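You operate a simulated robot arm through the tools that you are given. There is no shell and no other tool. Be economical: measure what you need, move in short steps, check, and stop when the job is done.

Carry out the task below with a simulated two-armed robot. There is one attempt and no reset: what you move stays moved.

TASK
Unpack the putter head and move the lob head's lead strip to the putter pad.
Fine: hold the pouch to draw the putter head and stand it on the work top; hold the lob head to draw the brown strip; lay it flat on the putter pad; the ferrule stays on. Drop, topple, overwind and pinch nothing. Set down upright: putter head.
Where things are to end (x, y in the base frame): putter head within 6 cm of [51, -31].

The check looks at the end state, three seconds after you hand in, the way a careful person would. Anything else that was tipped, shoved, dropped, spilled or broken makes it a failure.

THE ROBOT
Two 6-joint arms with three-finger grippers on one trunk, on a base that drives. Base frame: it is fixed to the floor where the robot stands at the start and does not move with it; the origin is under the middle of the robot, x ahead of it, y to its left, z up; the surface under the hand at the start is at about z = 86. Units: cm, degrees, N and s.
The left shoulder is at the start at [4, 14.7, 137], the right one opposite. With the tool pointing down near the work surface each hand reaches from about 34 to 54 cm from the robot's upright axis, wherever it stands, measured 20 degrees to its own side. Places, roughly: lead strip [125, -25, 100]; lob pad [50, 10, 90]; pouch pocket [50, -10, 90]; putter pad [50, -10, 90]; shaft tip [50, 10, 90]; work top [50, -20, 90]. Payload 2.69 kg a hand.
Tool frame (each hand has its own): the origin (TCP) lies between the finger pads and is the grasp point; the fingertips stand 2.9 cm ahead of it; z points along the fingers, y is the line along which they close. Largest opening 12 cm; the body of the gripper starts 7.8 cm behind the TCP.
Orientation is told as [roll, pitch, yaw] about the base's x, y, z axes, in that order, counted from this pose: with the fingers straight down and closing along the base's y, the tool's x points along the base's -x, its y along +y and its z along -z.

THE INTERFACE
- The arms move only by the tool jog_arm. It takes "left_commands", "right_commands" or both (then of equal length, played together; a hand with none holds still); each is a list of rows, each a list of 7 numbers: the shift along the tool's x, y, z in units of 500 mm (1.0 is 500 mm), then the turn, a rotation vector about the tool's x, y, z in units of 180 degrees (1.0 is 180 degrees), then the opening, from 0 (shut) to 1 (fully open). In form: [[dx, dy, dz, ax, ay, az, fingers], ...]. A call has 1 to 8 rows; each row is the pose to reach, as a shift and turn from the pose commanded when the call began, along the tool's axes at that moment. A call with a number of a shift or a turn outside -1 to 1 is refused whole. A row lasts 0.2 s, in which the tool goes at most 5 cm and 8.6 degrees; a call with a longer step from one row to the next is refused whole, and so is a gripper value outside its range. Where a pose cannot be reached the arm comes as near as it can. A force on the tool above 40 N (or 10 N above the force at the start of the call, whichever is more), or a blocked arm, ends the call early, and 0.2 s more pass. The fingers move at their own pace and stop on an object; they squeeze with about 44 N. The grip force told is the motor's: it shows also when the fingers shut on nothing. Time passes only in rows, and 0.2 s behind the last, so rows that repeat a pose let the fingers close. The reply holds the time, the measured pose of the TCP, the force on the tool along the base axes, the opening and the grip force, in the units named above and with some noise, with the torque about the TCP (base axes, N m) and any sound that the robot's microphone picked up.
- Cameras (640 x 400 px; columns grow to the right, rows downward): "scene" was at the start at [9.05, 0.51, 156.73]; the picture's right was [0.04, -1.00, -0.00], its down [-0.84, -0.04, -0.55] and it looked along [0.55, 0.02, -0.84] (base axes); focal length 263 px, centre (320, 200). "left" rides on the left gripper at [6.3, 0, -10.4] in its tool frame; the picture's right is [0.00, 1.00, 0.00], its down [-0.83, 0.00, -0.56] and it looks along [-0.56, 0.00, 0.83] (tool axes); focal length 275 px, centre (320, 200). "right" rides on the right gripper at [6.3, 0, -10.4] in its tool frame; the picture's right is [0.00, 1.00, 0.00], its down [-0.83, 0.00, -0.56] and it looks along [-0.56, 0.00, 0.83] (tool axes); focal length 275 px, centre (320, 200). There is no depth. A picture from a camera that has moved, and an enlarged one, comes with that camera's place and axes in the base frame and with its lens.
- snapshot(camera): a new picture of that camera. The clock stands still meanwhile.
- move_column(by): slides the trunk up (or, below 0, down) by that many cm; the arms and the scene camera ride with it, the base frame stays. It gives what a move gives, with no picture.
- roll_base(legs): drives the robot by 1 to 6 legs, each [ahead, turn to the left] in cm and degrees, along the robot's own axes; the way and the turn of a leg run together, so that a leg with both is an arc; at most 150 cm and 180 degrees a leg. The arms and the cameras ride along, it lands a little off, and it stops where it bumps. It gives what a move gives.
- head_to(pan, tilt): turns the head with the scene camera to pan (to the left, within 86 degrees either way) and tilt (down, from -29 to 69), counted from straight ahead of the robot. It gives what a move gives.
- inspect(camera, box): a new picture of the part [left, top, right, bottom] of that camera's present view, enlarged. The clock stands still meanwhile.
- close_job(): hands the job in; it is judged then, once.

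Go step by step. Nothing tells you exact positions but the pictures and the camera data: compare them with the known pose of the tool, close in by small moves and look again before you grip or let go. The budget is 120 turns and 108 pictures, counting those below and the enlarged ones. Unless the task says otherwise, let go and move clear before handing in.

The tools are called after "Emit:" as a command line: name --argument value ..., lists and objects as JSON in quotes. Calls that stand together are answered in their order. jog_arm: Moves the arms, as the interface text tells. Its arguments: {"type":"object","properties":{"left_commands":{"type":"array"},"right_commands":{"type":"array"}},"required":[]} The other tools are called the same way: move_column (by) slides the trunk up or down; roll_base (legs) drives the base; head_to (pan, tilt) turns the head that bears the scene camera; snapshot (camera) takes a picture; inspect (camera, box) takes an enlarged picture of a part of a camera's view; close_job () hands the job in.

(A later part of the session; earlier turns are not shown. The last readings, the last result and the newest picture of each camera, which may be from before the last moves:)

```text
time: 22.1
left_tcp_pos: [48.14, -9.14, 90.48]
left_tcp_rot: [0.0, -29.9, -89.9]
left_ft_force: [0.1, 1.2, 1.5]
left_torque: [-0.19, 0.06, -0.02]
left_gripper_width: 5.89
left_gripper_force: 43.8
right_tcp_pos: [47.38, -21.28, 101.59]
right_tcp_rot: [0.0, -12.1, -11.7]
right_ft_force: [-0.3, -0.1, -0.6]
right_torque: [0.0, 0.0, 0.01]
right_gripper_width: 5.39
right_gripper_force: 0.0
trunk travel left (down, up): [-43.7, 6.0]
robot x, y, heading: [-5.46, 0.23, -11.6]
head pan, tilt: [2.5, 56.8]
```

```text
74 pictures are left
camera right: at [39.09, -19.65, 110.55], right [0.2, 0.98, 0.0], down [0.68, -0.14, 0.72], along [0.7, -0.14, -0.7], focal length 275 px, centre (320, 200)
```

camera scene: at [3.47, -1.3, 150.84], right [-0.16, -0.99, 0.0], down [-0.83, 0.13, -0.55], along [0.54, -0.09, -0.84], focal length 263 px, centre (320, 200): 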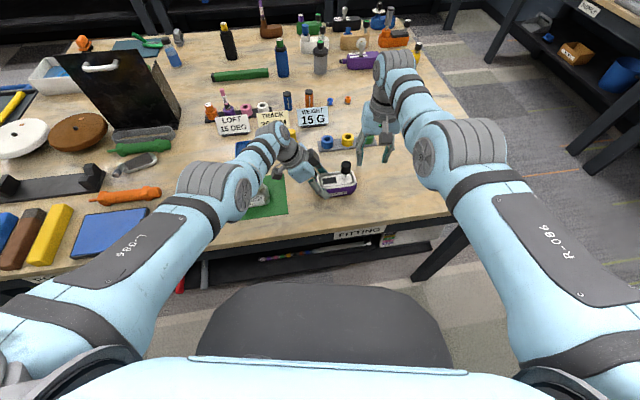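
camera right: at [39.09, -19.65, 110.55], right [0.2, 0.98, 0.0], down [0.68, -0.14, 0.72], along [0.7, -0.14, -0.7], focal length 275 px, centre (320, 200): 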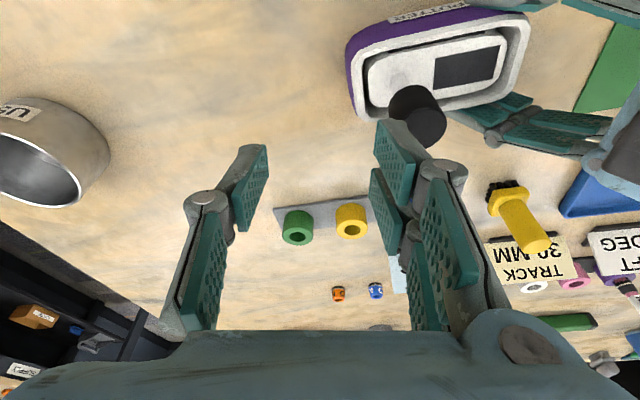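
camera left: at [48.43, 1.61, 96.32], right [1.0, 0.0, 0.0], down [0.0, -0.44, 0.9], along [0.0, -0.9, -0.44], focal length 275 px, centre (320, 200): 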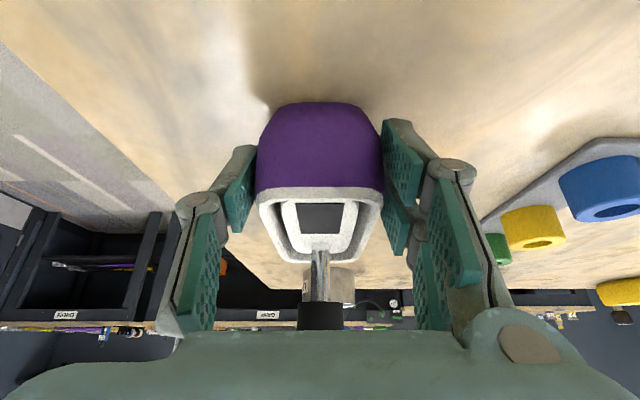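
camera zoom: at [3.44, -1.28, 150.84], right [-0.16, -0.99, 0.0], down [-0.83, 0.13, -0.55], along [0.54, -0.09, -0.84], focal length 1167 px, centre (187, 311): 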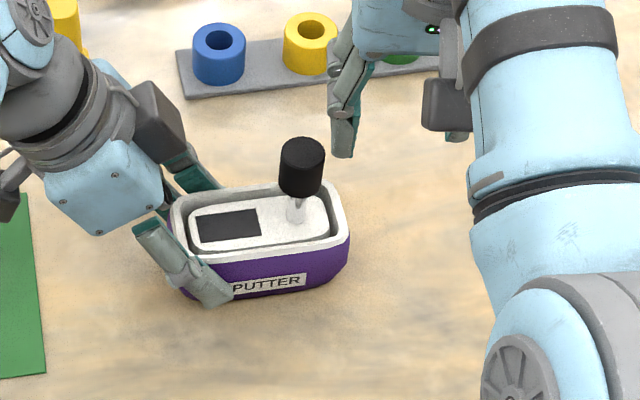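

Emit:
jog_arm --right_commands '[[0.005, 0.057, -0.001, 0, 0, 0, 0.45], [0.011, 0.114, -0.002, 0, 0, 0, 0.45], [0.011, 0.114, -0.002, 0, 0, 0, 0.45]]'

Emit:
snapshot --camera "right"

Emit:
inspect --camera "scene" --box '[290, 130, 410, 220]'

Emit:
snapshot --camera "left"

```text
time: 22.9
left_tcp_pos: [48.27, -9.04, 90.42]
left_tcp_rot: [-0.1, -30.0, -90.1]
left_ft_force: [0.1, 1.4, 1.9]
left_torque: [-0.21, 0.06, -0.05]
left_gripper_width: 5.91
left_gripper_force: 44.2
right_tcp_pos: [47.84, -15.64, 101.67]
right_tcp_rot: [0.0, -12.1, -11.7]
right_ft_force: [-0.7, -0.2, 0.4]
right_torque: [-0.01, -0.02, 0.0]
right_gripper_width: 5.4
right_gripper_force: 0.1
trunk travel left (down, up): [-43.7, 6.0]
robot x, y, heading: [-5.53, -0.16, -11.7]
head pan, tilt: [2.5, 56.8]
```

```text
73 pictures are left
camera right: at [39.7, -13.91, 110.57], right [0.2, 0.98, 0.0], down [0.68, -0.14, 0.72], along [0.7, -0.14, -0.7], focal length 275 px, centre (320, 200)
```

right: 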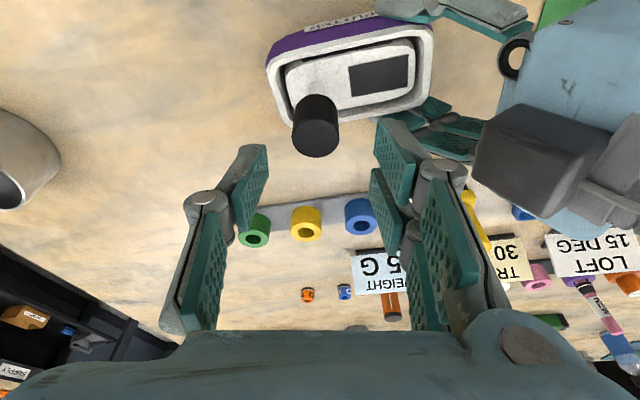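

```text
4.44 times, centred on (350, 175) of scene
camera zoom: at [3.43, -1.3, 150.84], right [-0.16, -0.99, 0.0], down [-0.83, 0.13, -0.55], along [0.54, -0.09, -0.84], focal length 1167 px, centre (187, 311)
```

zoom: 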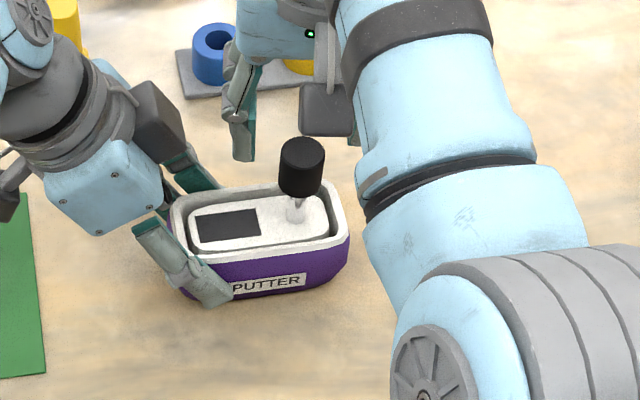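

```text
71 pictures are left
camera left: at [48.41, 1.64, 96.33], right [1.0, 0.0, 0.0], down [0.0, -0.44, 0.9], along [0.0, -0.9, -0.44], focal length 275 px, centre (320, 200)
```

left: 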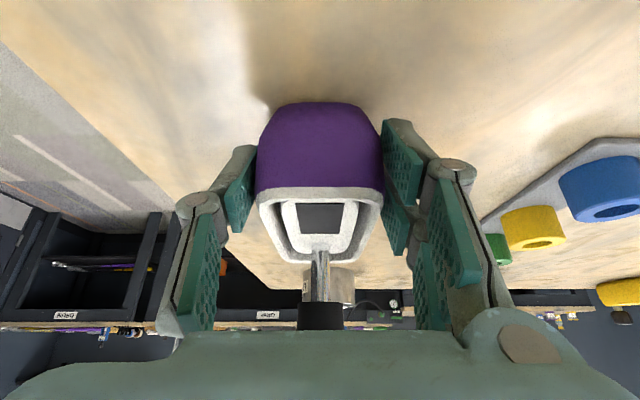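

Emit:
jog_arm --right_commands '[[0.007, 0, 0.038, 0, 0, 0, 0.45], [0.014, 0, 0.076, 0, 0, 0, 0.45], [0.0213, 0, 0.114, 0, 0, 0, 0.45], [0.0213, 0, 0.114, 0, 0, 0, 0.45]]'

Emit:
snapshot --camera "right"

Emit:
inspect --camera "left" --box '[240, 200, 400, 350]'

```text
time: 23.9
left_tcp_pos: [48.18, -9.14, 90.49]
left_tcp_rot: [-0.1, -30.0, -90.0]
left_ft_force: [-0.6, 0.3, 1.9]
left_torque: [0.01, 0.06, -0.04]
left_gripper_width: 5.91
left_gripper_force: 43.9
right_tcp_pos: [48.13, -15.56, 95.95]
right_tcp_rot: [0.1, -12.1, -11.7]
right_ft_force: [-0.6, 0.5, 0.2]
right_torque: [-0.03, 0.04, 0.0]
right_gripper_width: 5.4
right_gripper_force: 0.0
trunk travel left (down, up): [-43.7, 6.0]
robot x, y, heading: [-5.34, 0.39, -11.4]
head pan, tilt: [2.5, 56.8]
```

```text
70 pictures are left
camera right: at [39.81, -13.89, 104.88], right [0.2, 0.98, 0.0], down [0.68, -0.14, 0.72], along [0.7, -0.14, -0.7], focal length 275 px, centre (320, 200)
```

right: 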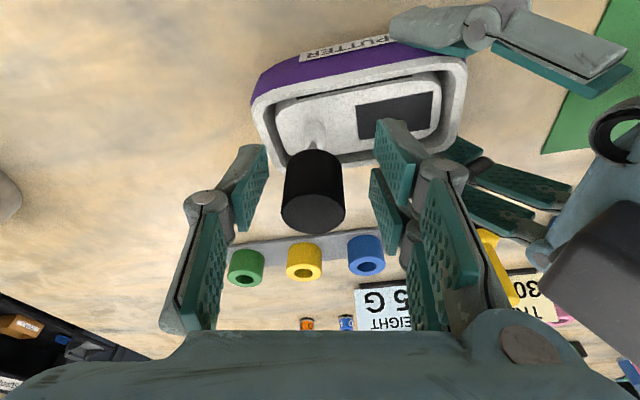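

```text
2.67 times, centred on (320, 275) of left
camera zoom: at [48.41, 1.64, 96.32], right [1.0, 0.0, 0.0], down [0.0, -0.44, 0.9], along [0.0, -0.9, -0.44], focal length 734 px, centre (320, 0)
```

zoom: 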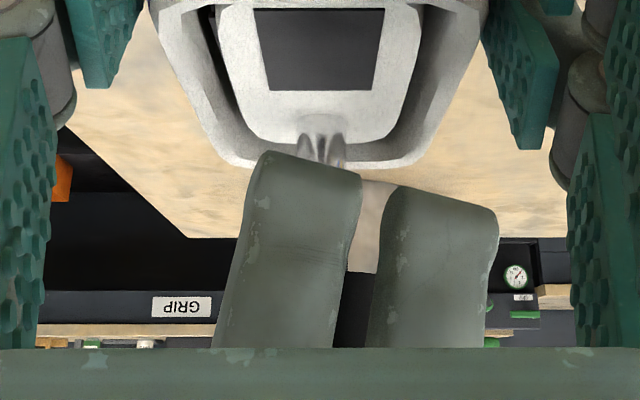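

The knob sits between the right fingers. I shift a hair and close on it.

Emit:
jog_arm --right_commands '[[0, -0.003, 0, 0, 0, 0, 0.4], [0, -0.003, 0, 0, 0, 0, 0.25], [0, -0.003, 0, 0, 0, 0, 0.15], [0, -0.003, 0, 0, 0, 0, 0.15]]'

Emit:
snapshot --camera "right"

```text
time: 24.9
left_tcp_pos: [48.15, -9.07, 90.45]
left_tcp_rot: [-0.1, -29.9, -90.0]
left_ft_force: [-1.1, 7.4, 5.1]
left_torque: [-0.25, 0.03, -0.01]
left_gripper_width: 5.9
left_gripper_force: 44.1
right_tcp_pos: [47.95, -15.83, 95.84]
right_tcp_rot: [-0.1, -12.1, -11.8]
right_ft_force: [1.2, -7.6, -2.3]
right_torque: [-0.42, -0.03, -0.05]
right_gripper_width: 2.42
right_gripper_force: 44.4
trunk travel left (down, up): [-43.7, 6.0]
robot x, y, heading: [-5.49, -0.03, -11.9]
head pan, tilt: [2.5, 56.8]
```

```text
68 pictures are left
camera right: at [39.78, -14.14, 104.82], right [0.2, 0.98, 0.0], down [0.68, -0.14, 0.72], along [0.7, -0.15, -0.7], focal length 275 px, centre (320, 200)
```

right: 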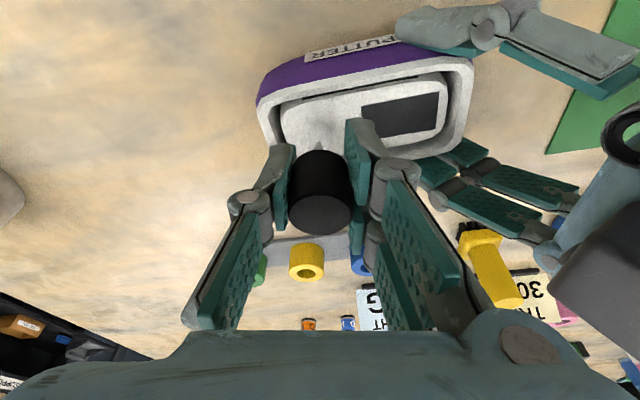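

Emit:
jog_arm --right_commands '[[0, -0.004, 0, 0, 0, 0, 0.15], [-0.001, -0.004, -0.005, 0, 0, 0, 0.15], [-0.002, -0.004, -0.01, 0, 0, 0, 0.15], [-0.0031, -0.004, -0.015, 0, 0, 0, 0.15], [-0.0042, -0.004, -0.0196, 0, 0, 0, 0.15], [-0.0042, -0.004, -0.0196, 0, 0, 0, 0.15]]'

Emit:
snapshot --camera "right"

Emit:
snapshot --camera "left"

```text
time: 26.3
left_tcp_pos: [48.24, -9.01, 90.44]
left_tcp_rot: [0.0, -29.9, -90.0]
left_ft_force: [-0.4, -0.9, 2.1]
left_torque: [0.0, 0.03, 0.01]
left_gripper_width: 5.9
left_gripper_force: 44.4
right_tcp_pos: [48.02, -15.95, 96.84]
right_tcp_rot: [0.0, -12.1, -11.8]
right_ft_force: [0.2, 0.2, -1.3]
right_torque: [-0.08, -0.01, 0.01]
right_gripper_width: 2.43
right_gripper_force: 43.9
trunk travel left (down, up): [-43.7, 6.0]
robot x, y, heading: [-5.55, -0.12, -11.9]
head pan, tilt: [2.5, 56.8]
```

```text
67 pictures are left
camera right: at [39.74, -14.28, 105.74], right [0.2, 0.98, 0.0], down [0.68, -0.14, 0.72], along [0.7, -0.14, -0.7], focal length 275 px, centre (320, 200)
```

right: 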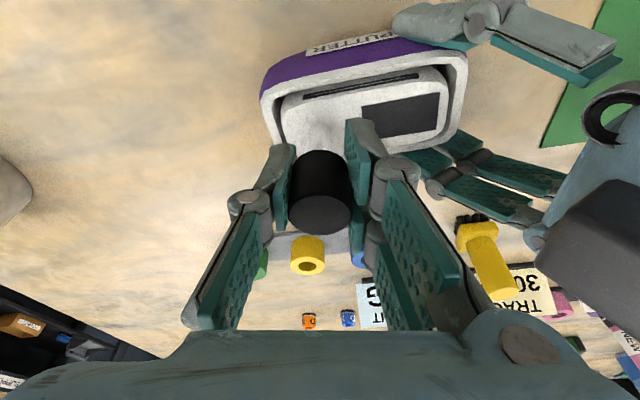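

```text
66 pictures are left
camera left: at [48.42, 1.6, 96.32], right [1.0, 0.0, 0.0], down [0.0, -0.44, 0.9], along [0.0, -0.9, -0.44], focal length 275 px, centre (320, 200)
```

left: 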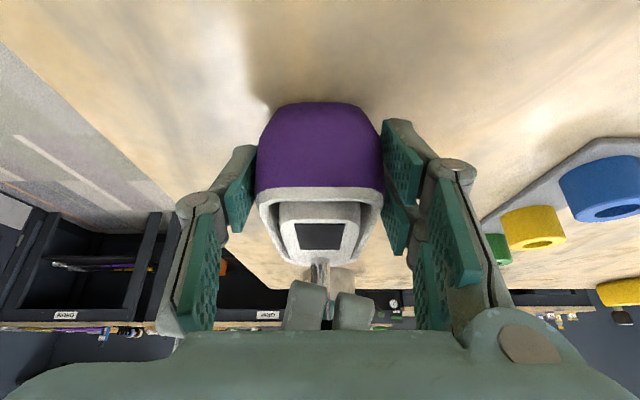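

The head rises level with the knob and the pouch stays put. I keep lifting straight up.

Emit:
jog_arm --right_commands '[[-0.0025, 0, -0.012, 0, 0, 0, 0.15], [-0.0051, 0, -0.024, 0, 0, 0, 0.15], [-0.0077, 0, -0.036, 0, 0, 0, 0.15], [-0.0102, 0, -0.048, 0, 0, 0, 0.15], [-0.0128, 0, -0.06, 0, 0, 0, 0.15], [-0.0154, 0, -0.072, 0, 0, 0, 0.15], [-0.018, 0, -0.084, 0, 0, 0, 0.15], [-0.018, 0, -0.084, 0, 0, 0, 0.15]]'

Emit:
snapshot --camera "right"

Emit:
snapshot --camera "left"

Emit:
inspect --camera "scene" --box '[290, 130, 410, 220]'

```text
time: 28.1
left_tcp_pos: [48.27, -9.17, 90.51]
left_tcp_rot: [-0.1, -29.9, -90.1]
left_ft_force: [-0.3, -0.7, 3.0]
left_torque: [-0.01, 0.0, -0.01]
left_gripper_width: 5.91
left_gripper_force: 44.2
right_tcp_pos: [48.06, -16.0, 101.16]
right_tcp_rot: [-0.1, -12.2, -11.8]
right_ft_force: [-0.8, 0.0, -0.5]
right_torque: [-0.03, -0.04, 0.01]
right_gripper_width: 2.43
right_gripper_force: 44.4
trunk travel left (down, up): [-43.7, 6.0]
robot x, y, heading: [-5.36, 0.17, -12.0]
head pan, tilt: [2.5, 56.8]
```

```text
65 pictures are left
camera right: at [39.81, -14.29, 110.05], right [0.2, 0.98, 0.0], down [0.68, -0.14, 0.72], along [0.7, -0.14, -0.7], focal length 275 px, centre (320, 200)
```

right: 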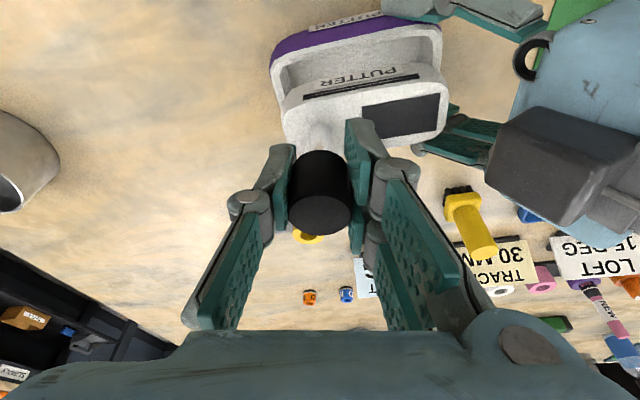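

```text
64 pictures are left
camera left: at [48.43, 1.61, 96.32], right [1.0, 0.0, 0.0], down [0.0, -0.44, 0.9], along [0.0, -0.9, -0.44], focal length 275 px, centre (320, 200)
```

left: 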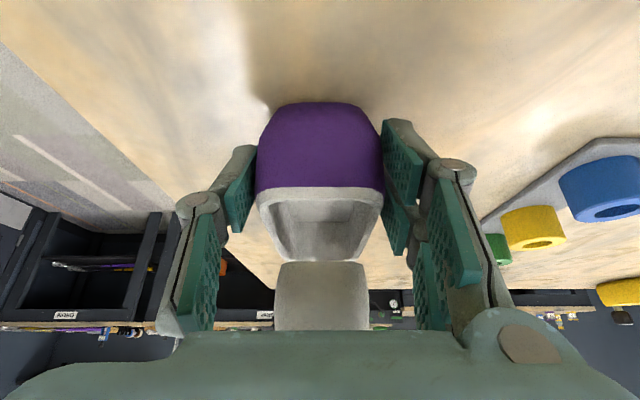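

```text
4.44 times, centred on (350, 175) of scene
camera zoom: at [3.46, -1.32, 150.84], right [-0.16, -0.99, 0.0], down [-0.83, 0.13, -0.55], along [0.54, -0.09, -0.84], focal length 1167 px, centre (187, 311)
```

zoom: 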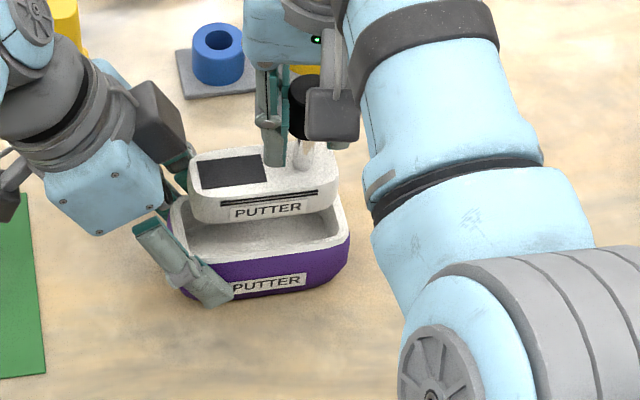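

The head is fully out (its bottom about 2.6 cm above the rim). I carry it to the right while the left hand holds on, then let the pouch go and withdraw.

Emit:
jog_arm --right_commands '[[-0.0057, -0.04, 0.001, 0, 0, 0, 0.15], [-0.0114, -0.09, 0.002, 0, 0, 0, 0.15], [-0.017, -0.14, 0.003, 0, 0, 0, 0.15], [-0.0228, -0.19, 0.005, 0, 0, 0, 0.15], [-0.0285, -0.239, 0.006, 0, 0, 0, 0.15], [-0.0285, -0.239, 0.006, 0, 0, 0, 0.15], [-0.0285, -0.239, 0.006, 0, 0, 0, 0.15]]' --left_commands '[[0, 0, 0, 0, 0, 0, 0.42], [0, 0, 0, 0, 0, 0, 0.42], [0, 0, 0, 0, 0, 0, 0.42], [0, 0, 0, 0, 0, 0, 0.42], [0, 0, 0, 0, 0, 0, 0.7], [0, 0, 0, 0, 0, 0, 1], [0, 0, 0, 0, 0, 0, 1]]'

Emit:
jog_arm --left_commands '[[0, 0, -0.05, 0, 0, 0, 1], [0, 0, -0.1, 0, 0, 0, 1], [0, 0, -0.15, 0, 0, 0, 1], [0.05, 0, -0.17, 0, 0, 0, 1], [0.1, 0, -0.17, 0, 0, 0, 1], [0.1, 0, -0.17, 0, 0, 0, 1]]'

Emit:
snapshot --camera "scene"

Emit:
snapshot --camera "right"

```text
time: 29.7
left_tcp_pos: [48.32, -9.06, 90.32]
left_tcp_rot: [-0.2, -30.0, -89.9]
left_ft_force: [-0.2, -0.3, 0.4]
left_torque: [0.03, 0.03, 0.03]
left_gripper_width: 12.01
left_gripper_force: 0.1
right_tcp_pos: [46.89, -27.85, 101.17]
right_tcp_rot: [0.0, -12.1, -11.6]
right_ft_force: [0.7, 0.6, -1.0]
right_torque: [0.01, -0.03, -0.01]
right_gripper_width: 2.42
right_gripper_force: 43.7
trunk travel left (down, up): [-43.7, 6.0]
robot x, y, heading: [-5.53, -0.25, -11.6]
head pan, tilt: [2.5, 56.8]
```

```text
time: 31.1
left_tcp_pos: [48.49, -0.77, 95.19]
left_tcp_rot: [-0.2, -29.9, -89.9]
left_ft_force: [0.7, -1.0, -0.7]
left_torque: [-0.02, 0.02, -0.02]
left_gripper_width: 11.99
left_gripper_force: 0.0
right_tcp_pos: [47.06, -28.02, 101.13]
right_tcp_rot: [0.1, -12.0, -11.6]
right_ft_force: [0.6, 0.5, -1.3]
right_torque: [-0.01, -0.01, -0.04]
right_gripper_width: 2.42
right_gripper_force: 44.1
trunk travel left (down, up): [-43.7, 6.0]
robot x, y, heading: [-5.13, 0.04, -11.9]
head pan, tilt: [2.5, 56.8]
```

```text
62 pictures are left
camera scene: at [3.5, -1.39, 150.84], right [-0.16, -0.99, 0.0], down [-0.83, 0.13, -0.55], along [0.54, -0.09, -0.84], focal length 263 px, centre (320, 200)
```

scene: 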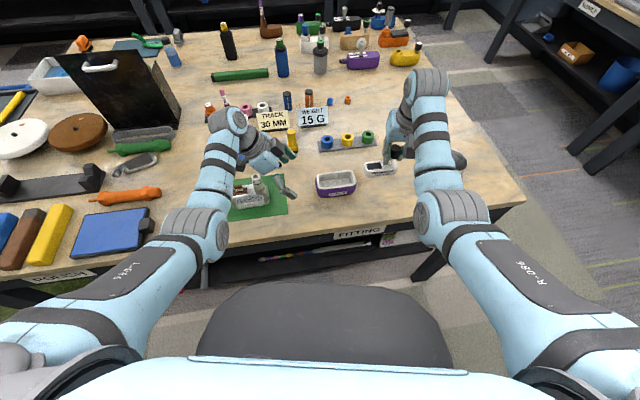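

```text
61 pictures are left
camera right: at [38.75, -26.34, 110.02], right [0.2, 0.98, 0.0], down [0.68, -0.14, 0.72], along [0.7, -0.14, -0.7], focal length 275 px, centre (320, 200)
```

right: 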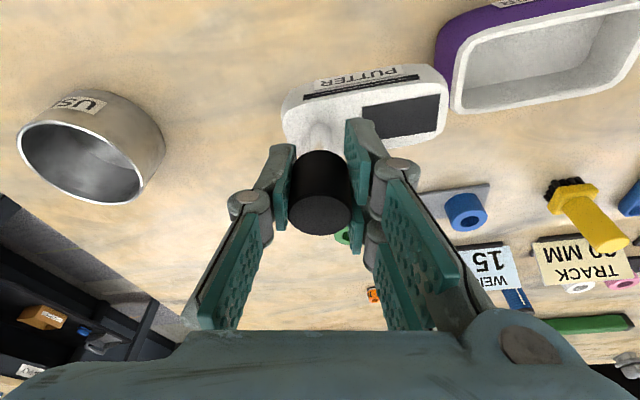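

The putter head is clear and the pouch stands where it was. I raise the left hand and drive forward about 5 cm so the right hand can reach the set-down place.

Emit:
jog_arm --left_commands '[[-0.02, 0, -0.035, 0, 0, 0, 1], [-0.04, 0, -0.069, 0, 0, 0, 1], [-0.04, 0, -0.069, 0, 0, 0, 1]]'

Emit:
roll_base --legs '[[5, 0]]'

Emit:
jog_arm --right_commands '[[0, 0, 0, 0, 0, 0, 0.15], [0, 0, 0, 0, 0, 0, 0.15], [0, 0, 0, 0, 0, 0, 0.15]]'

Emit:
snapshot --camera "right"

Emit:
snapshot --camera "scene"

```text
time: 31.9
left_tcp_pos: [48.41, -0.74, 99.14]
left_tcp_rot: [-0.2, -29.9, -90.1]
left_ft_force: [-0.3, -0.6, -0.8]
left_torque: [0.0, 0.0, 0.02]
left_gripper_width: 12.0
left_gripper_force: 0.1
right_tcp_pos: [47.1, -28.0, 101.05]
right_tcp_rot: [0.0, -12.1, -11.7]
right_ft_force: [-1.3, 0.3, -0.7]
right_torque: [-0.03, -0.01, 0.03]
right_gripper_width: 2.41
right_gripper_force: 43.7
trunk travel left (down, up): [-43.7, 6.0]
robot x, y, heading: [-5.59, 0.12, -11.8]
head pan, tilt: [2.5, 56.8]
```

```text
time: 32.8
left_tcp_pos: [52.56, -1.37, 99.56]
left_tcp_rot: [0.5, -30.1, -90.2]
left_ft_force: [0.9, 0.1, 0.2]
left_torque: [0.04, 0.04, -0.06]
left_gripper_width: 12.0
left_gripper_force: 0.0
right_tcp_pos: [51.09, -28.74, 101.53]
right_tcp_rot: [0.0, -12.7, -11.7]
right_ft_force: [1.5, -0.1, -0.9]
right_torque: [-0.03, 0.09, -0.05]
right_gripper_width: 2.39
right_gripper_force: 44.2
trunk travel left (down, up): [-43.7, 6.0]
robot x, y, heading: [-0.7, -1.01, -11.8]
head pan, tilt: [2.5, 56.8]
```

```text
time: 33.6
left_tcp_pos: [52.88, -1.61, 99.48]
left_tcp_rot: [0.3, -30.1, -90.1]
left_ft_force: [-0.2, 0.1, -0.7]
left_torque: [-0.02, -0.02, 0.02]
left_gripper_width: 12.0
left_gripper_force: 0.0
right_tcp_pos: [51.36, -28.81, 101.42]
right_tcp_rot: [0.1, -12.3, -11.8]
right_ft_force: [0.0, 0.1, -0.4]
right_torque: [-0.03, 0.01, -0.04]
right_gripper_width: 2.41
right_gripper_force: 43.8
trunk travel left (down, up): [-43.7, 6.0]
robot x, y, heading: [-0.34, -1.05, -11.7]
head pan, tilt: [2.5, 56.8]
```

```text
60 pictures are left
camera right: at [43.12, -27.15, 110.3], right [0.2, 0.98, 0.0], down [0.68, -0.14, 0.72], along [0.71, -0.14, -0.69], focal length 275 px, centre (320, 200)
```

right: 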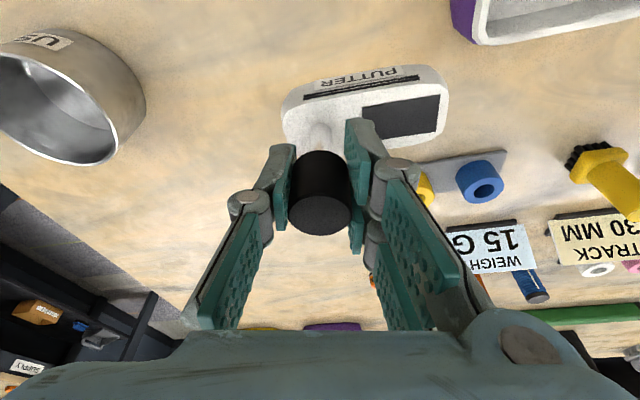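

```text
59 pictures are left
camera scene: at [8.01, -2.25, 150.87], right [-0.16, -0.99, 0.0], down [-0.83, 0.13, -0.55], along [0.54, -0.09, -0.84], focal length 263 px, centre (320, 200)
```

scene: 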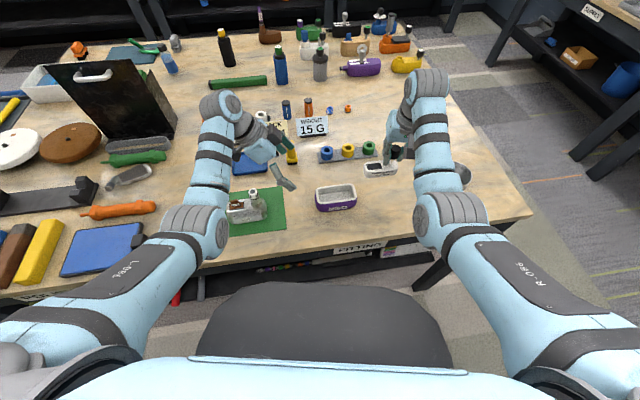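

Emit:
jog_arm --right_commands '[[0.016, -0.039, -0.003, 0, 0, 0, 0.15], [0.032, -0.078, -0.007, 0, 0, 0, 0.15], [0.042, -0.078, 0.04, 0, 0, 0, 0.15], [0.052, -0.078, 0.09, 0, 0, 0, 0.15], [0.061, -0.078, 0.13, 0, 0, 0, 0.15], [0.061, -0.078, 0.13, 0, 0, 0, 0.15]]'

Emit:
snapshot --camera "right"

Emit:
inspect --camera "scene" --box '[330, 130, 490, 230]'

Emit:
inspect --camera "left" --box '[160, 60, 480, 340]'

```text
time: 35.0
left_tcp_pos: [53.06, -1.63, 99.27]
left_tcp_rot: [0.2, -30.1, -89.9]
left_ft_force: [0.3, 0.2, -0.2]
left_torque: [0.01, 0.05, 0.01]
left_gripper_width: 11.99
left_gripper_force: 0.1
right_tcp_pos: [49.34, -32.4, 94.2]
right_tcp_rot: [0.0, -12.2, -11.7]
right_ft_force: [1.1, 0.0, -0.9]
right_torque: [0.0, -0.02, 0.04]
right_gripper_width: 2.43
right_gripper_force: 44.1
trunk travel left (down, up): [-43.7, 6.0]
robot x, y, heading: [-0.87, -1.1, -11.6]
head pan, tilt: [2.5, 56.8]
```

```text
58 pictures are left
camera right: at [41.12, -30.71, 103.2], right [0.2, 0.98, 0.0], down [0.68, -0.14, 0.72], along [0.7, -0.14, -0.69], focal length 275 px, centre (320, 200)
```

right: 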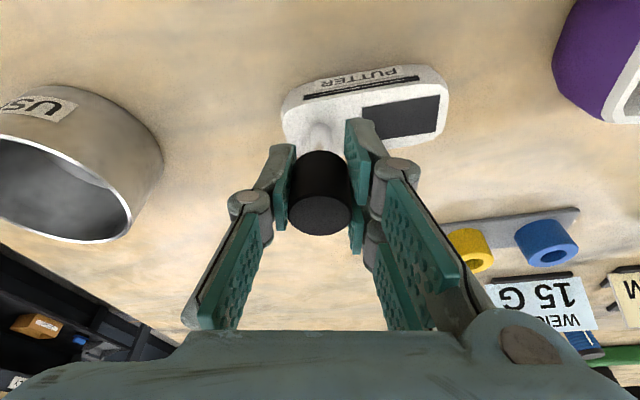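

```text
4.00 times, centred on (410, 180) of scene
camera zoom: at [8.43, -2.33, 150.84], right [-0.16, -0.99, 0.0], down [-0.83, 0.13, -0.55], along [0.54, -0.09, -0.84], focal length 1050 px, centre (-40, 280)
```

zoom: 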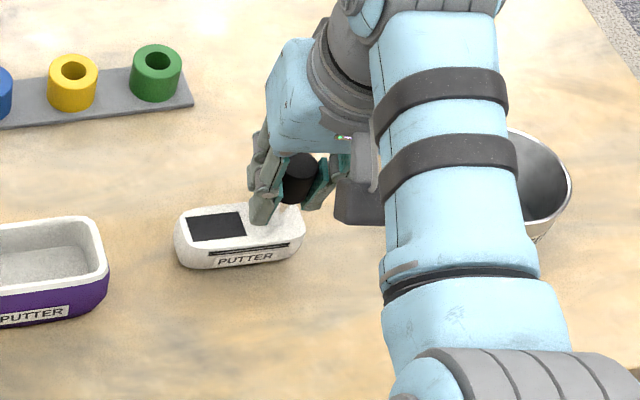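

```text
1.43 times, centred on (320, 200) of left
camera zoom: at [53.27, 9.14, 105.17], right [1.0, 0.0, 0.0], down [-0.01, -0.44, 0.9], along [0.0, -0.9, -0.44], focal length 393 px, centre (320, 200)
```

zoom: 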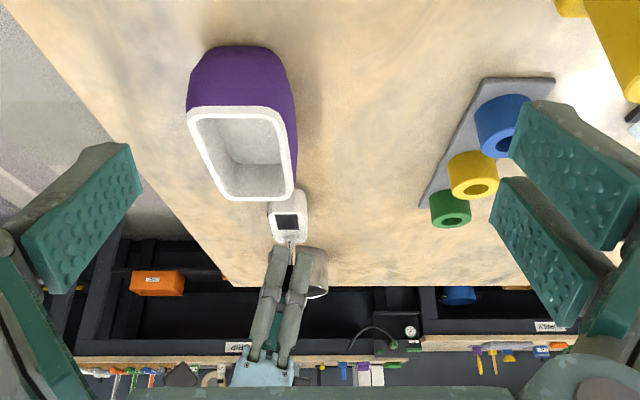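

The head hangs level over free table with its bottom about 1 cm up. I lower it slowly and watch the force.

Emit:
jog_arm --right_commands '[[0.0006, 0, 0.003, 0, 0, 0, 0.15], [0.0012, 0, 0.006, 0, 0, 0, 0.15], [0.0019, 0, 0.009, 0, 0, 0, 0.15], [0.0025, 0, 0.012, 0, 0, 0, 0.15], [0.0031, 0, 0.015, 0, 0, 0, 0.15]]'

Emit:
inspect --camera "scene" --box '[360, 170, 420, 210]'

```text
time: 36.2
left_tcp_pos: [53.25, -1.68, 99.38]
left_tcp_rot: [0.1, -29.9, -90.0]
left_ft_force: [0.3, 0.6, 0.2]
left_torque: [0.01, 0.01, 0.0]
left_gripper_width: 12.0
left_gripper_force: 0.1
right_tcp_pos: [49.5, -32.43, 93.51]
right_tcp_rot: [0.1, -12.2, -11.7]
right_ft_force: [-0.4, 0.4, -1.0]
right_torque: [-0.01, 0.02, 0.04]
right_gripper_width: 2.43
right_gripper_force: 43.9
trunk travel left (down, up): [-43.7, 6.0]
robot x, y, heading: [-0.45, -0.83, -11.5]
head pan, tilt: [2.5, 56.8]
```

```text
10.00 times, centred on (390, 190) of scene
camera zoom: at [8.44, -2.35, 150.84], right [-0.16, -0.99, 0.0], down [-0.83, 0.13, -0.55], along [0.54, -0.09, -0.84], focal length 2626 px, centre (-380, 300)
```

zoom: 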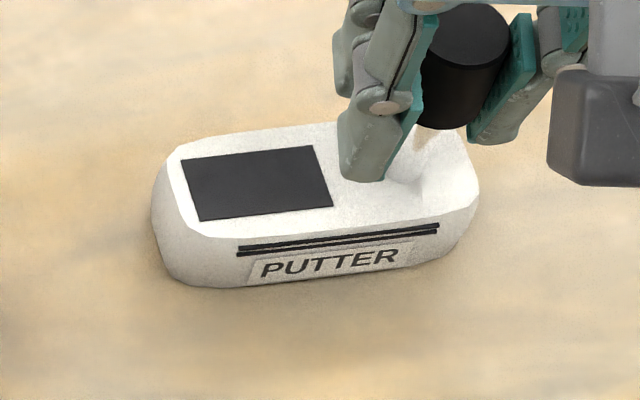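

Emit:
jog_arm --right_commands '[[0.0006, 0, 0.003, 0, 0, 0, 0.15], [0.0012, 0, 0.006, 0, 0, 0, 0.15], [0.0017, 0, 0.008, 0, 0, 0, 0.15]]'

```text
time: 37.0
left_tcp_pos: [52.9, -1.51, 99.54]
left_tcp_rot: [0.2, -30.1, -90.2]
left_ft_force: [0.0, 0.2, -0.2]
left_torque: [0.03, 0.03, -0.02]
left_gripper_width: 12.02
left_gripper_force: 0.1
right_tcp_pos: [49.36, -32.28, 93.44]
right_tcp_rot: [0.0, -12.8, -11.7]
right_ft_force: [5.1, -5.4, 27.4]
right_torque: [-0.41, 0.01, 0.04]
right_gripper_width: 2.41
right_gripper_force: 43.5
trunk travel left (down, up): [-43.7, 6.0]
robot x, y, heading: [-0.21, -0.8, -11.6]
head pan, tilt: [2.5, 56.8]
```

Contact with the table (27 N up). I relieve the push before opening.

Emit:
jog_arm --right_commands '[[-0.0005, 0, -0.0035, 0, 0, 0, 0.15], [-0.0008, 0, -0.0055, 0, 0, 0, 0.15], [-0.0008, 0, -0.0055, 0, 0, 0, 0.15]]'

Emit:
inspect --camera "scene" --box '[360, 170, 420, 210]'

```text
time: 37.8
left_tcp_pos: [53.05, -1.68, 99.31]
left_tcp_rot: [0.2, -30.1, -90.1]
left_ft_force: [-0.3, 0.1, 0.2]
left_torque: [0.0, -0.03, 0.0]
left_gripper_width: 12.0
left_gripper_force: 0.0
right_tcp_pos: [49.27, -32.31, 93.45]
right_tcp_rot: [-0.1, -12.3, -11.7]
right_ft_force: [5.6, -4.1, 17.8]
right_torque: [-0.45, -0.3, 0.08]
right_gripper_width: 2.43
right_gripper_force: 43.9
trunk travel left (down, up): [-43.7, 6.0]
robot x, y, heading: [-0.48, -0.96, -11.7]
head pan, tilt: [2.5, 56.8]
```

```text
10.00 times, centred on (390, 190) of scene
camera zoom: at [8.26, -2.23, 150.85], right [-0.16, -0.99, 0.0], down [-0.83, 0.13, -0.55], along [0.54, -0.09, -0.84], focal length 2626 px, centre (-380, 300)
```

zoom: 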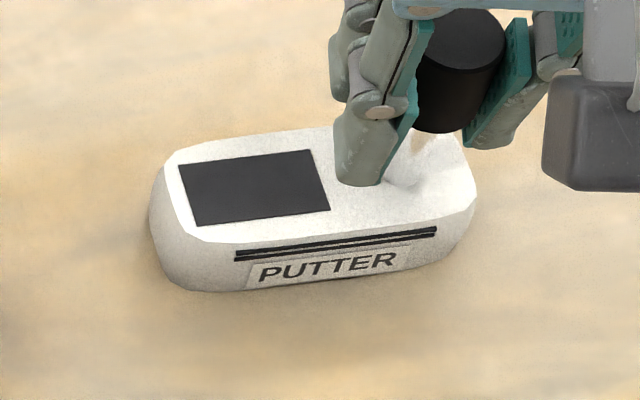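

Emit:
jog_arm --right_commands '[[-0.0008, 0, -0.0035, 0, 0, 0, 0.15], [-0.001, 0, -0.0045, 0, 0, 0, 0.15], [-0.001, 0, -0.0045, 0, 0, 0, 0.15]]'

```text
time: 38.6
left_tcp_pos: [53.16, -1.82, 99.38]
left_tcp_rot: [0.1, -29.9, -90.0]
left_ft_force: [-0.5, 0.5, 0.4]
left_torque: [0.0, 0.0, 0.01]
left_gripper_width: 11.98
left_gripper_force: 0.1
right_tcp_pos: [49.32, -32.24, 93.51]
right_tcp_rot: [-0.1, -12.1, -11.7]
right_ft_force: [-0.7, -0.8, -1.9]
right_torque: [-0.01, 0.02, 0.01]
right_gripper_width: 2.39
right_gripper_force: 44.5
trunk travel left (down, up): [-43.7, 6.0]
robot x, y, heading: [-0.42, -1.16, -11.7]
head pan, tilt: [2.5, 56.8]
```

Emit:
jog_arm --right_commands '[[-0.0008, 0, -0.003, 0, 0, 0, 0.3], [-0.0008, 0, -0.003, 0, 0, 0, 0.45], [-0.0008, 0, -0.003, 0, 0, 0, 0.45], [-0.012, 0, -0.06, 0, 0, 0, 0.45], [-0.025, 0, -0.12, 0, 0, 0, 0.45], [-0.025, 0, -0.12, 0, 0, 0, 0.45]]'

Emit:
snapshot --camera "right"

Emit:
inspect --camera "scene" --box '[360, 165, 420, 210]'

Emit:
inspect --camera "scene" --box '[180, 140, 360, 250]'

```text
time: 40.0
left_tcp_pos: [52.99, -1.61, 99.24]
left_tcp_rot: [0.1, -30.0, -90.0]
left_ft_force: [0.1, -0.3, -0.8]
left_torque: [-0.02, 0.02, 0.02]
left_gripper_width: 11.98
left_gripper_force: 0.1
right_tcp_pos: [49.29, -32.48, 99.74]
right_tcp_rot: [0.0, -12.2, -11.7]
right_ft_force: [0.1, 1.0, -0.3]
right_torque: [0.02, -0.04, 0.03]
right_gripper_width: 5.4
right_gripper_force: 0.0
trunk travel left (down, up): [-43.7, 6.0]
robot x, y, heading: [-0.41, -1.3, -11.9]
head pan, tilt: [2.5, 56.8]
```

```text
53 pictures are left
camera right: at [41.11, -30.77, 108.63], right [0.2, 0.98, 0.0], down [0.68, -0.14, 0.72], along [0.7, -0.14, -0.7], focal length 275 px, centre (320, 200)
```

right: 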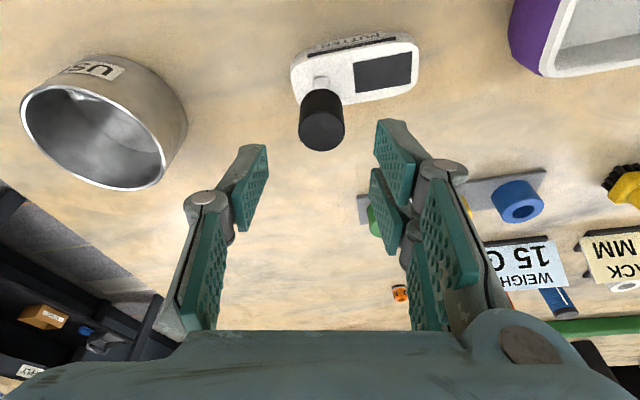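

```text
8.89 times, centred on (390, 188) of scene
camera zoom: at [8.44, -2.35, 150.84], right [-0.16, -0.99, 0.0], down [-0.83, 0.13, -0.55], along [0.54, -0.09, -0.84], focal length 2334 px, centre (-302, 311)
```

zoom: 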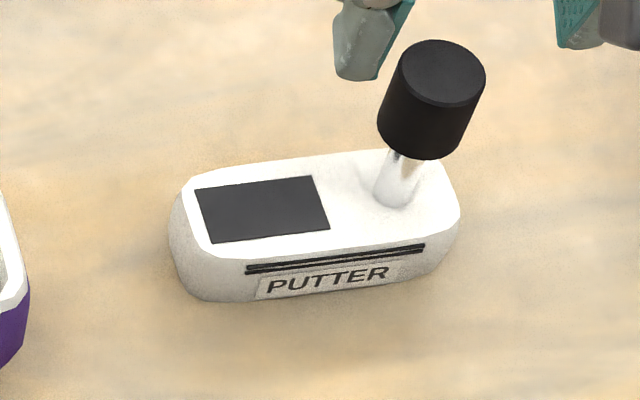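

```text
3.56 times, centred on (270, 195) of scene
camera zoom: at [8.44, -2.35, 150.84], right [-0.16, -0.99, 0.0], down [-0.83, 0.13, -0.55], along [0.54, -0.09, -0.84], focal length 934 px, centre (498, 218)
```

zoom: 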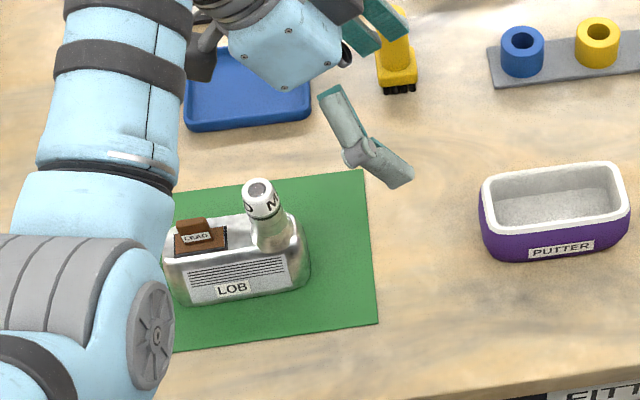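

The putter head stands at about [49, -30]. Next is the lob: its MID top is at about [49.3, 8.3, 95.4]; I raise both hands a little and turn the base left so both arms can reach it.

Emit:
jog_arm --left_commands '[[-0.015, 0, -0.026, 0, 0, 0, 1], [-0.03, 0, -0.052, 0, 0, 0, 1], [-0.03, 0, -0.052, 0, 0, 0, 1]]' --right_commands '[[-0.004, 0, -0.02, 0, 0, 0, 0.45], [-0.008, 0, -0.039, 0, 0, 0, 0.3], [-0.008, 0, -0.039, 0, 0, 0, 0.3]]'

Emit:
roll_base --legs '[[0, 29.5]]'

Emit:
snapshot --camera "scene"

```text
time: 40.8
left_tcp_pos: [53.19, -1.74, 102.41]
left_tcp_rot: [0.1, -30.0, -90.1]
left_ft_force: [0.0, 0.4, 0.3]
left_torque: [-0.01, -0.02, -0.01]
left_gripper_width: 12.0
left_gripper_force: 0.2
right_tcp_pos: [49.41, -32.41, 101.67]
right_tcp_rot: [-0.1, -12.2, -11.7]
right_ft_force: [0.5, -0.1, -0.1]
right_torque: [-0.02, 0.01, 0.0]
right_gripper_width: 3.59
right_gripper_force: 0.1
trunk travel left (down, up): [-43.7, 6.0]
robot x, y, heading: [-0.28, -1.22, -11.7]
head pan, tilt: [2.5, 56.8]
```

```text
time: 42.7
left_tcp_pos: [46.67, 24.55, 102.35]
left_tcp_rot: [0.2, -30.0, -60.8]
left_ft_force: [-0.6, -0.4, -0.1]
left_torque: [0.03, 0.0, 0.01]
left_gripper_width: 12.0
left_gripper_force: 0.0
right_tcp_pos: [58.38, -4.12, 101.58]
right_tcp_rot: [0.0, -12.2, 17.5]
right_ft_force: [-0.4, -0.4, -0.1]
right_torque: [0.06, 0.0, -0.01]
right_gripper_width: 3.64
right_gripper_force: 0.0
trunk travel left (down, up): [-43.7, 6.0]
robot x, y, heading: [-0.43, -0.69, 17.5]
head pan, tilt: [2.5, 56.8]
```

```text
50 pictures are left
camera scene: at [8.07, 2.14, 150.84], right [0.34, -0.94, 0.0], down [-0.79, -0.29, -0.55], along [0.51, 0.19, -0.84], focal length 263 px, centre (320, 200)
```

scene: 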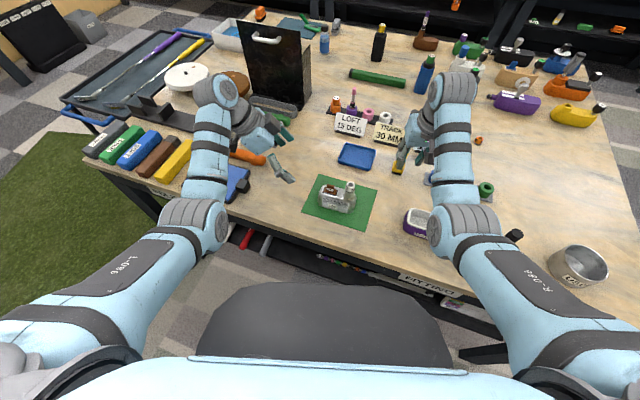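

Emit:
inspect --camera "scene" --box '[300, 165, 380, 225]'

Emit:
snapshot --camera "left"

```text
6.67 times, centred on (340, 195) of scene
camera zoom: at [8.07, 2.14, 150.84], right [0.34, -0.94, 0.0], down [-0.79, -0.29, -0.55], along [0.51, 0.19, -0.84], focal length 1751 px, centre (187, 233)
```

zoom: 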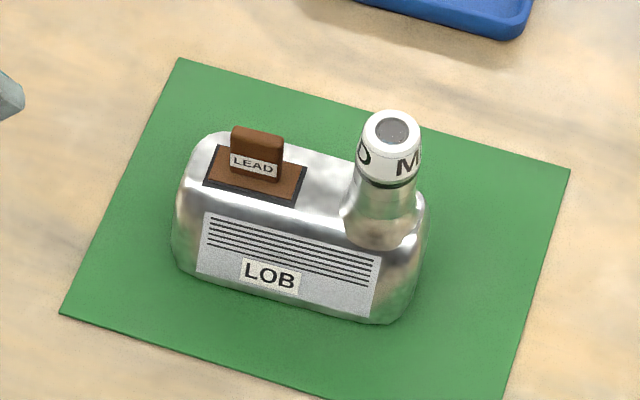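

```text
48 pictures are left
camera left: at [41.59, 34.01, 108.21], right [0.87, 0.49, 0.0], down [0.21, -0.39, 0.9], along [0.44, -0.78, -0.44], focal length 275 px, centre (320, 200)
```

left: 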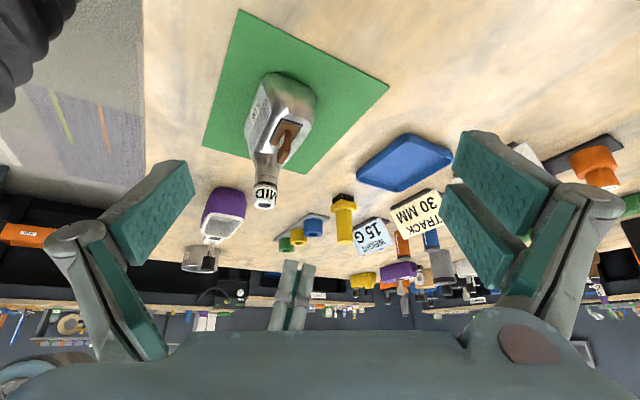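

Emit:
jog_arm --left_commands '[[-0.0066, -0.0022, 0.042, 0.0203, 0, 0.0351, 1], [-0.0132, -0.0045, 0.083, 0.0406, 0, 0.0703, 1], [-0.0198, -0.0067, 0.125, 0.0608, 0, 0.1054, 1], [-0.0264, -0.009, 0.1665, 0.0811, 0, 0.1405, 1], [-0.0264, -0.009, 0.1665, 0.0811, 0, 0.1405, 1]]'

Emit:
snapshot --camera "left"

```text
time: 43.9
left_tcp_pos: [46.9, 19.97, 96.24]
left_tcp_rot: [0.1, -29.9, -90.1]
left_ft_force: [0.3, 1.0, -0.5]
left_torque: [0.0, -0.03, 0.02]
left_gripper_width: 12.0
left_gripper_force: 0.0
left hand out of reach, approached as far as the arm can: row 4, 5
right_tcp_pos: [58.2, -4.05, 101.66]
right_tcp_rot: [0.1, -12.2, 17.5]
right_ft_force: [0.3, 0.1, 0.3]
right_torque: [-0.02, -0.01, -0.02]
right_gripper_width: 3.61
right_gripper_force: 0.1
trunk travel left (down, up): [-43.7, 6.0]
robot x, y, heading: [-0.29, -0.9, 17.6]
head pan, tilt: [2.5, 56.8]
```

```text
47 pictures are left
camera left: at [47.14, 30.67, 102.07], right [1.0, 0.0, 0.0], down [-0.01, -0.44, 0.9], along [0.0, -0.9, -0.44], focal length 275 px, centre (320, 200)
```

left: 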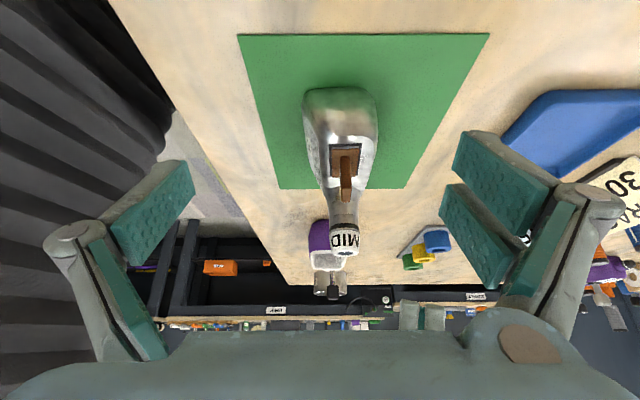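

The left arm is slightly short, so I drive forward 3 cm.

Emit:
roll_base --legs '[[3, 0]]'

Emit:
jog_arm --left_commands '[[0, 0, 0, 0, 0, 0, 1], [0, 0, 0, 0, 0, 0, 1], [0, 0, 0, 0, 0, 0, 1]]'

```text
time: 44.7
left_tcp_pos: [49.36, 20.61, 96.48]
left_tcp_rot: [0.5, -29.8, -90.2]
left_ft_force: [-1.6, -0.7, 0.2]
left_torque: [0.02, -0.08, 0.04]
left_gripper_width: 12.03
left_gripper_force: 0.0
right_tcp_pos: [60.48, -3.36, 102.07]
right_tcp_rot: [0.0, -12.6, 17.7]
right_ft_force: [-0.9, -0.4, 1.2]
right_torque: [0.01, -0.09, 0.04]
right_gripper_width: 3.61
right_gripper_force: 0.1
trunk travel left (down, up): [-43.7, 6.0]
robot x, y, heading: [2.52, -0.22, 17.5]
head pan, tilt: [2.5, 56.8]
```

```text
time: 45.5
left_tcp_pos: [49.68, 20.8, 96.22]
left_tcp_rot: [0.3, -29.9, -90.1]
left_ft_force: [0.2, 0.6, -0.6]
left_torque: [0.01, -0.05, -0.01]
left_gripper_width: 11.99
left_gripper_force: 0.0
right_tcp_pos: [61.01, -3.17, 101.68]
right_tcp_rot: [0.0, -12.3, 17.6]
right_ft_force: [-0.9, 1.1, 0.0]
right_torque: [0.0, -0.02, 0.0]
right_gripper_width: 3.6
right_gripper_force: 0.1
trunk travel left (down, up): [-43.7, 6.0]
robot x, y, heading: [2.51, 0.07, 17.5]
head pan, tilt: [2.5, 56.8]
```

Emit:
jog_arm --left_commands '[[-0.004, -0.004, 0.025, 0, 0, 0, 1], [-0.0075, -0.0075, 0.05, 0, 0, 0, 1], [-0.011, -0.011, 0.075, 0, 0, 0, 1], [-0.0147, -0.015, 0.0985, 0, 0, 0, 1], [-0.0147, -0.015, 0.0985, 0, 0, 0, 1], [-0.0147, -0.015, 0.0985, 0, 0, 0, 1], [-0.0147, -0.015, 0.0985, 0, 0, 0, 1], [-0.0147, -0.015, 0.0985, 0, 0, 0, 1]]' --right_commands '[[0, 0, 0, -0.00971, 0, -0.04565, 0.3], [0, 0, 0, -0.01942, 0, -0.0913, 0.3], [0, 0, 0, -0.02913, 0, -0.13695, 0.3], [0, 0, 0, -0.03884, 0, -0.1826, 0.3], [0, 0, 0, -0.04855, 0, -0.22825, 0.3], [0, 0, 0, -0.05826, 0, -0.2739, 0.3], [0, 0, 0, -0.06797, 0, -0.31955, 0.3], [0, 0, 0, -0.07768, 0, -0.3652, 0.3]]'

Emit:
snapshot --camera "left"

Emit:
snapshot --camera "scene"

```text
time: 47.3
left_tcp_pos: [49.0, 17.83, 92.28]
left_tcp_rot: [0.1, -29.9, -90.0]
left_ft_force: [0.7, -0.3, 0.9]
left_torque: [0.03, 0.0, -0.02]
left_gripper_width: 12.01
left_gripper_force: 0.0
right_tcp_pos: [61.08, -3.14, 101.58]
right_tcp_rot: [-0.2, -12.1, 85.0]
right_ft_force: [0.9, -0.5, 0.0]
right_torque: [0.01, 0.0, 0.0]
right_gripper_width: 3.59
right_gripper_force: 0.0
trunk travel left (down, up): [-43.7, 6.0]
robot x, y, heading: [2.37, -0.04, 17.6]
head pan, tilt: [2.5, 56.8]
```

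```text
46 pictures are left
camera left: at [49.12, 28.52, 98.17], right [1.0, 0.0, 0.0], down [-0.01, -0.44, 0.9], along [0.0, -0.9, -0.44], focal length 275 px, centre (320, 200)
```

left: 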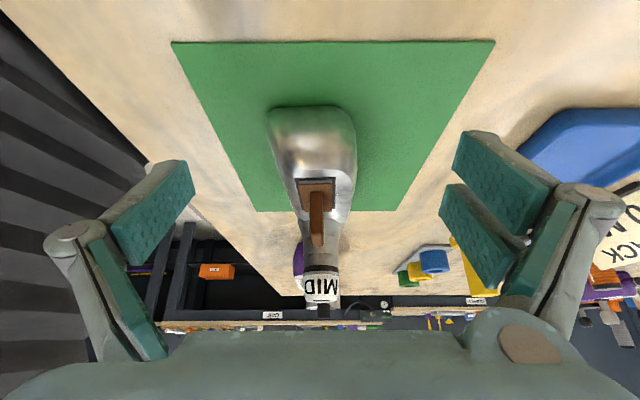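

```text
45 pictures are left
camera scene: at [10.87, 3.1, 150.84], right [0.34, -0.94, 0.0], down [-0.79, -0.29, -0.55], along [0.51, 0.19, -0.84], focal length 263 px, centre (320, 200)
```

scene: 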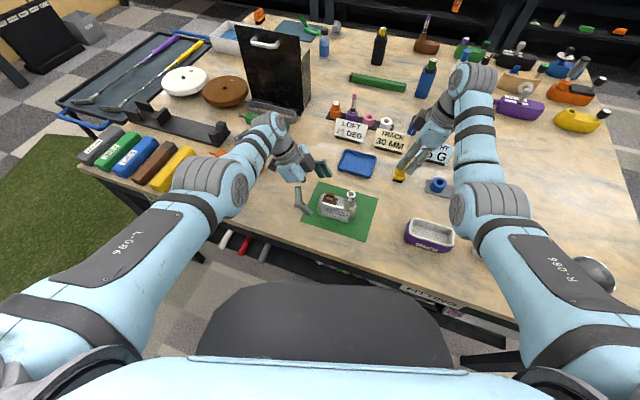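

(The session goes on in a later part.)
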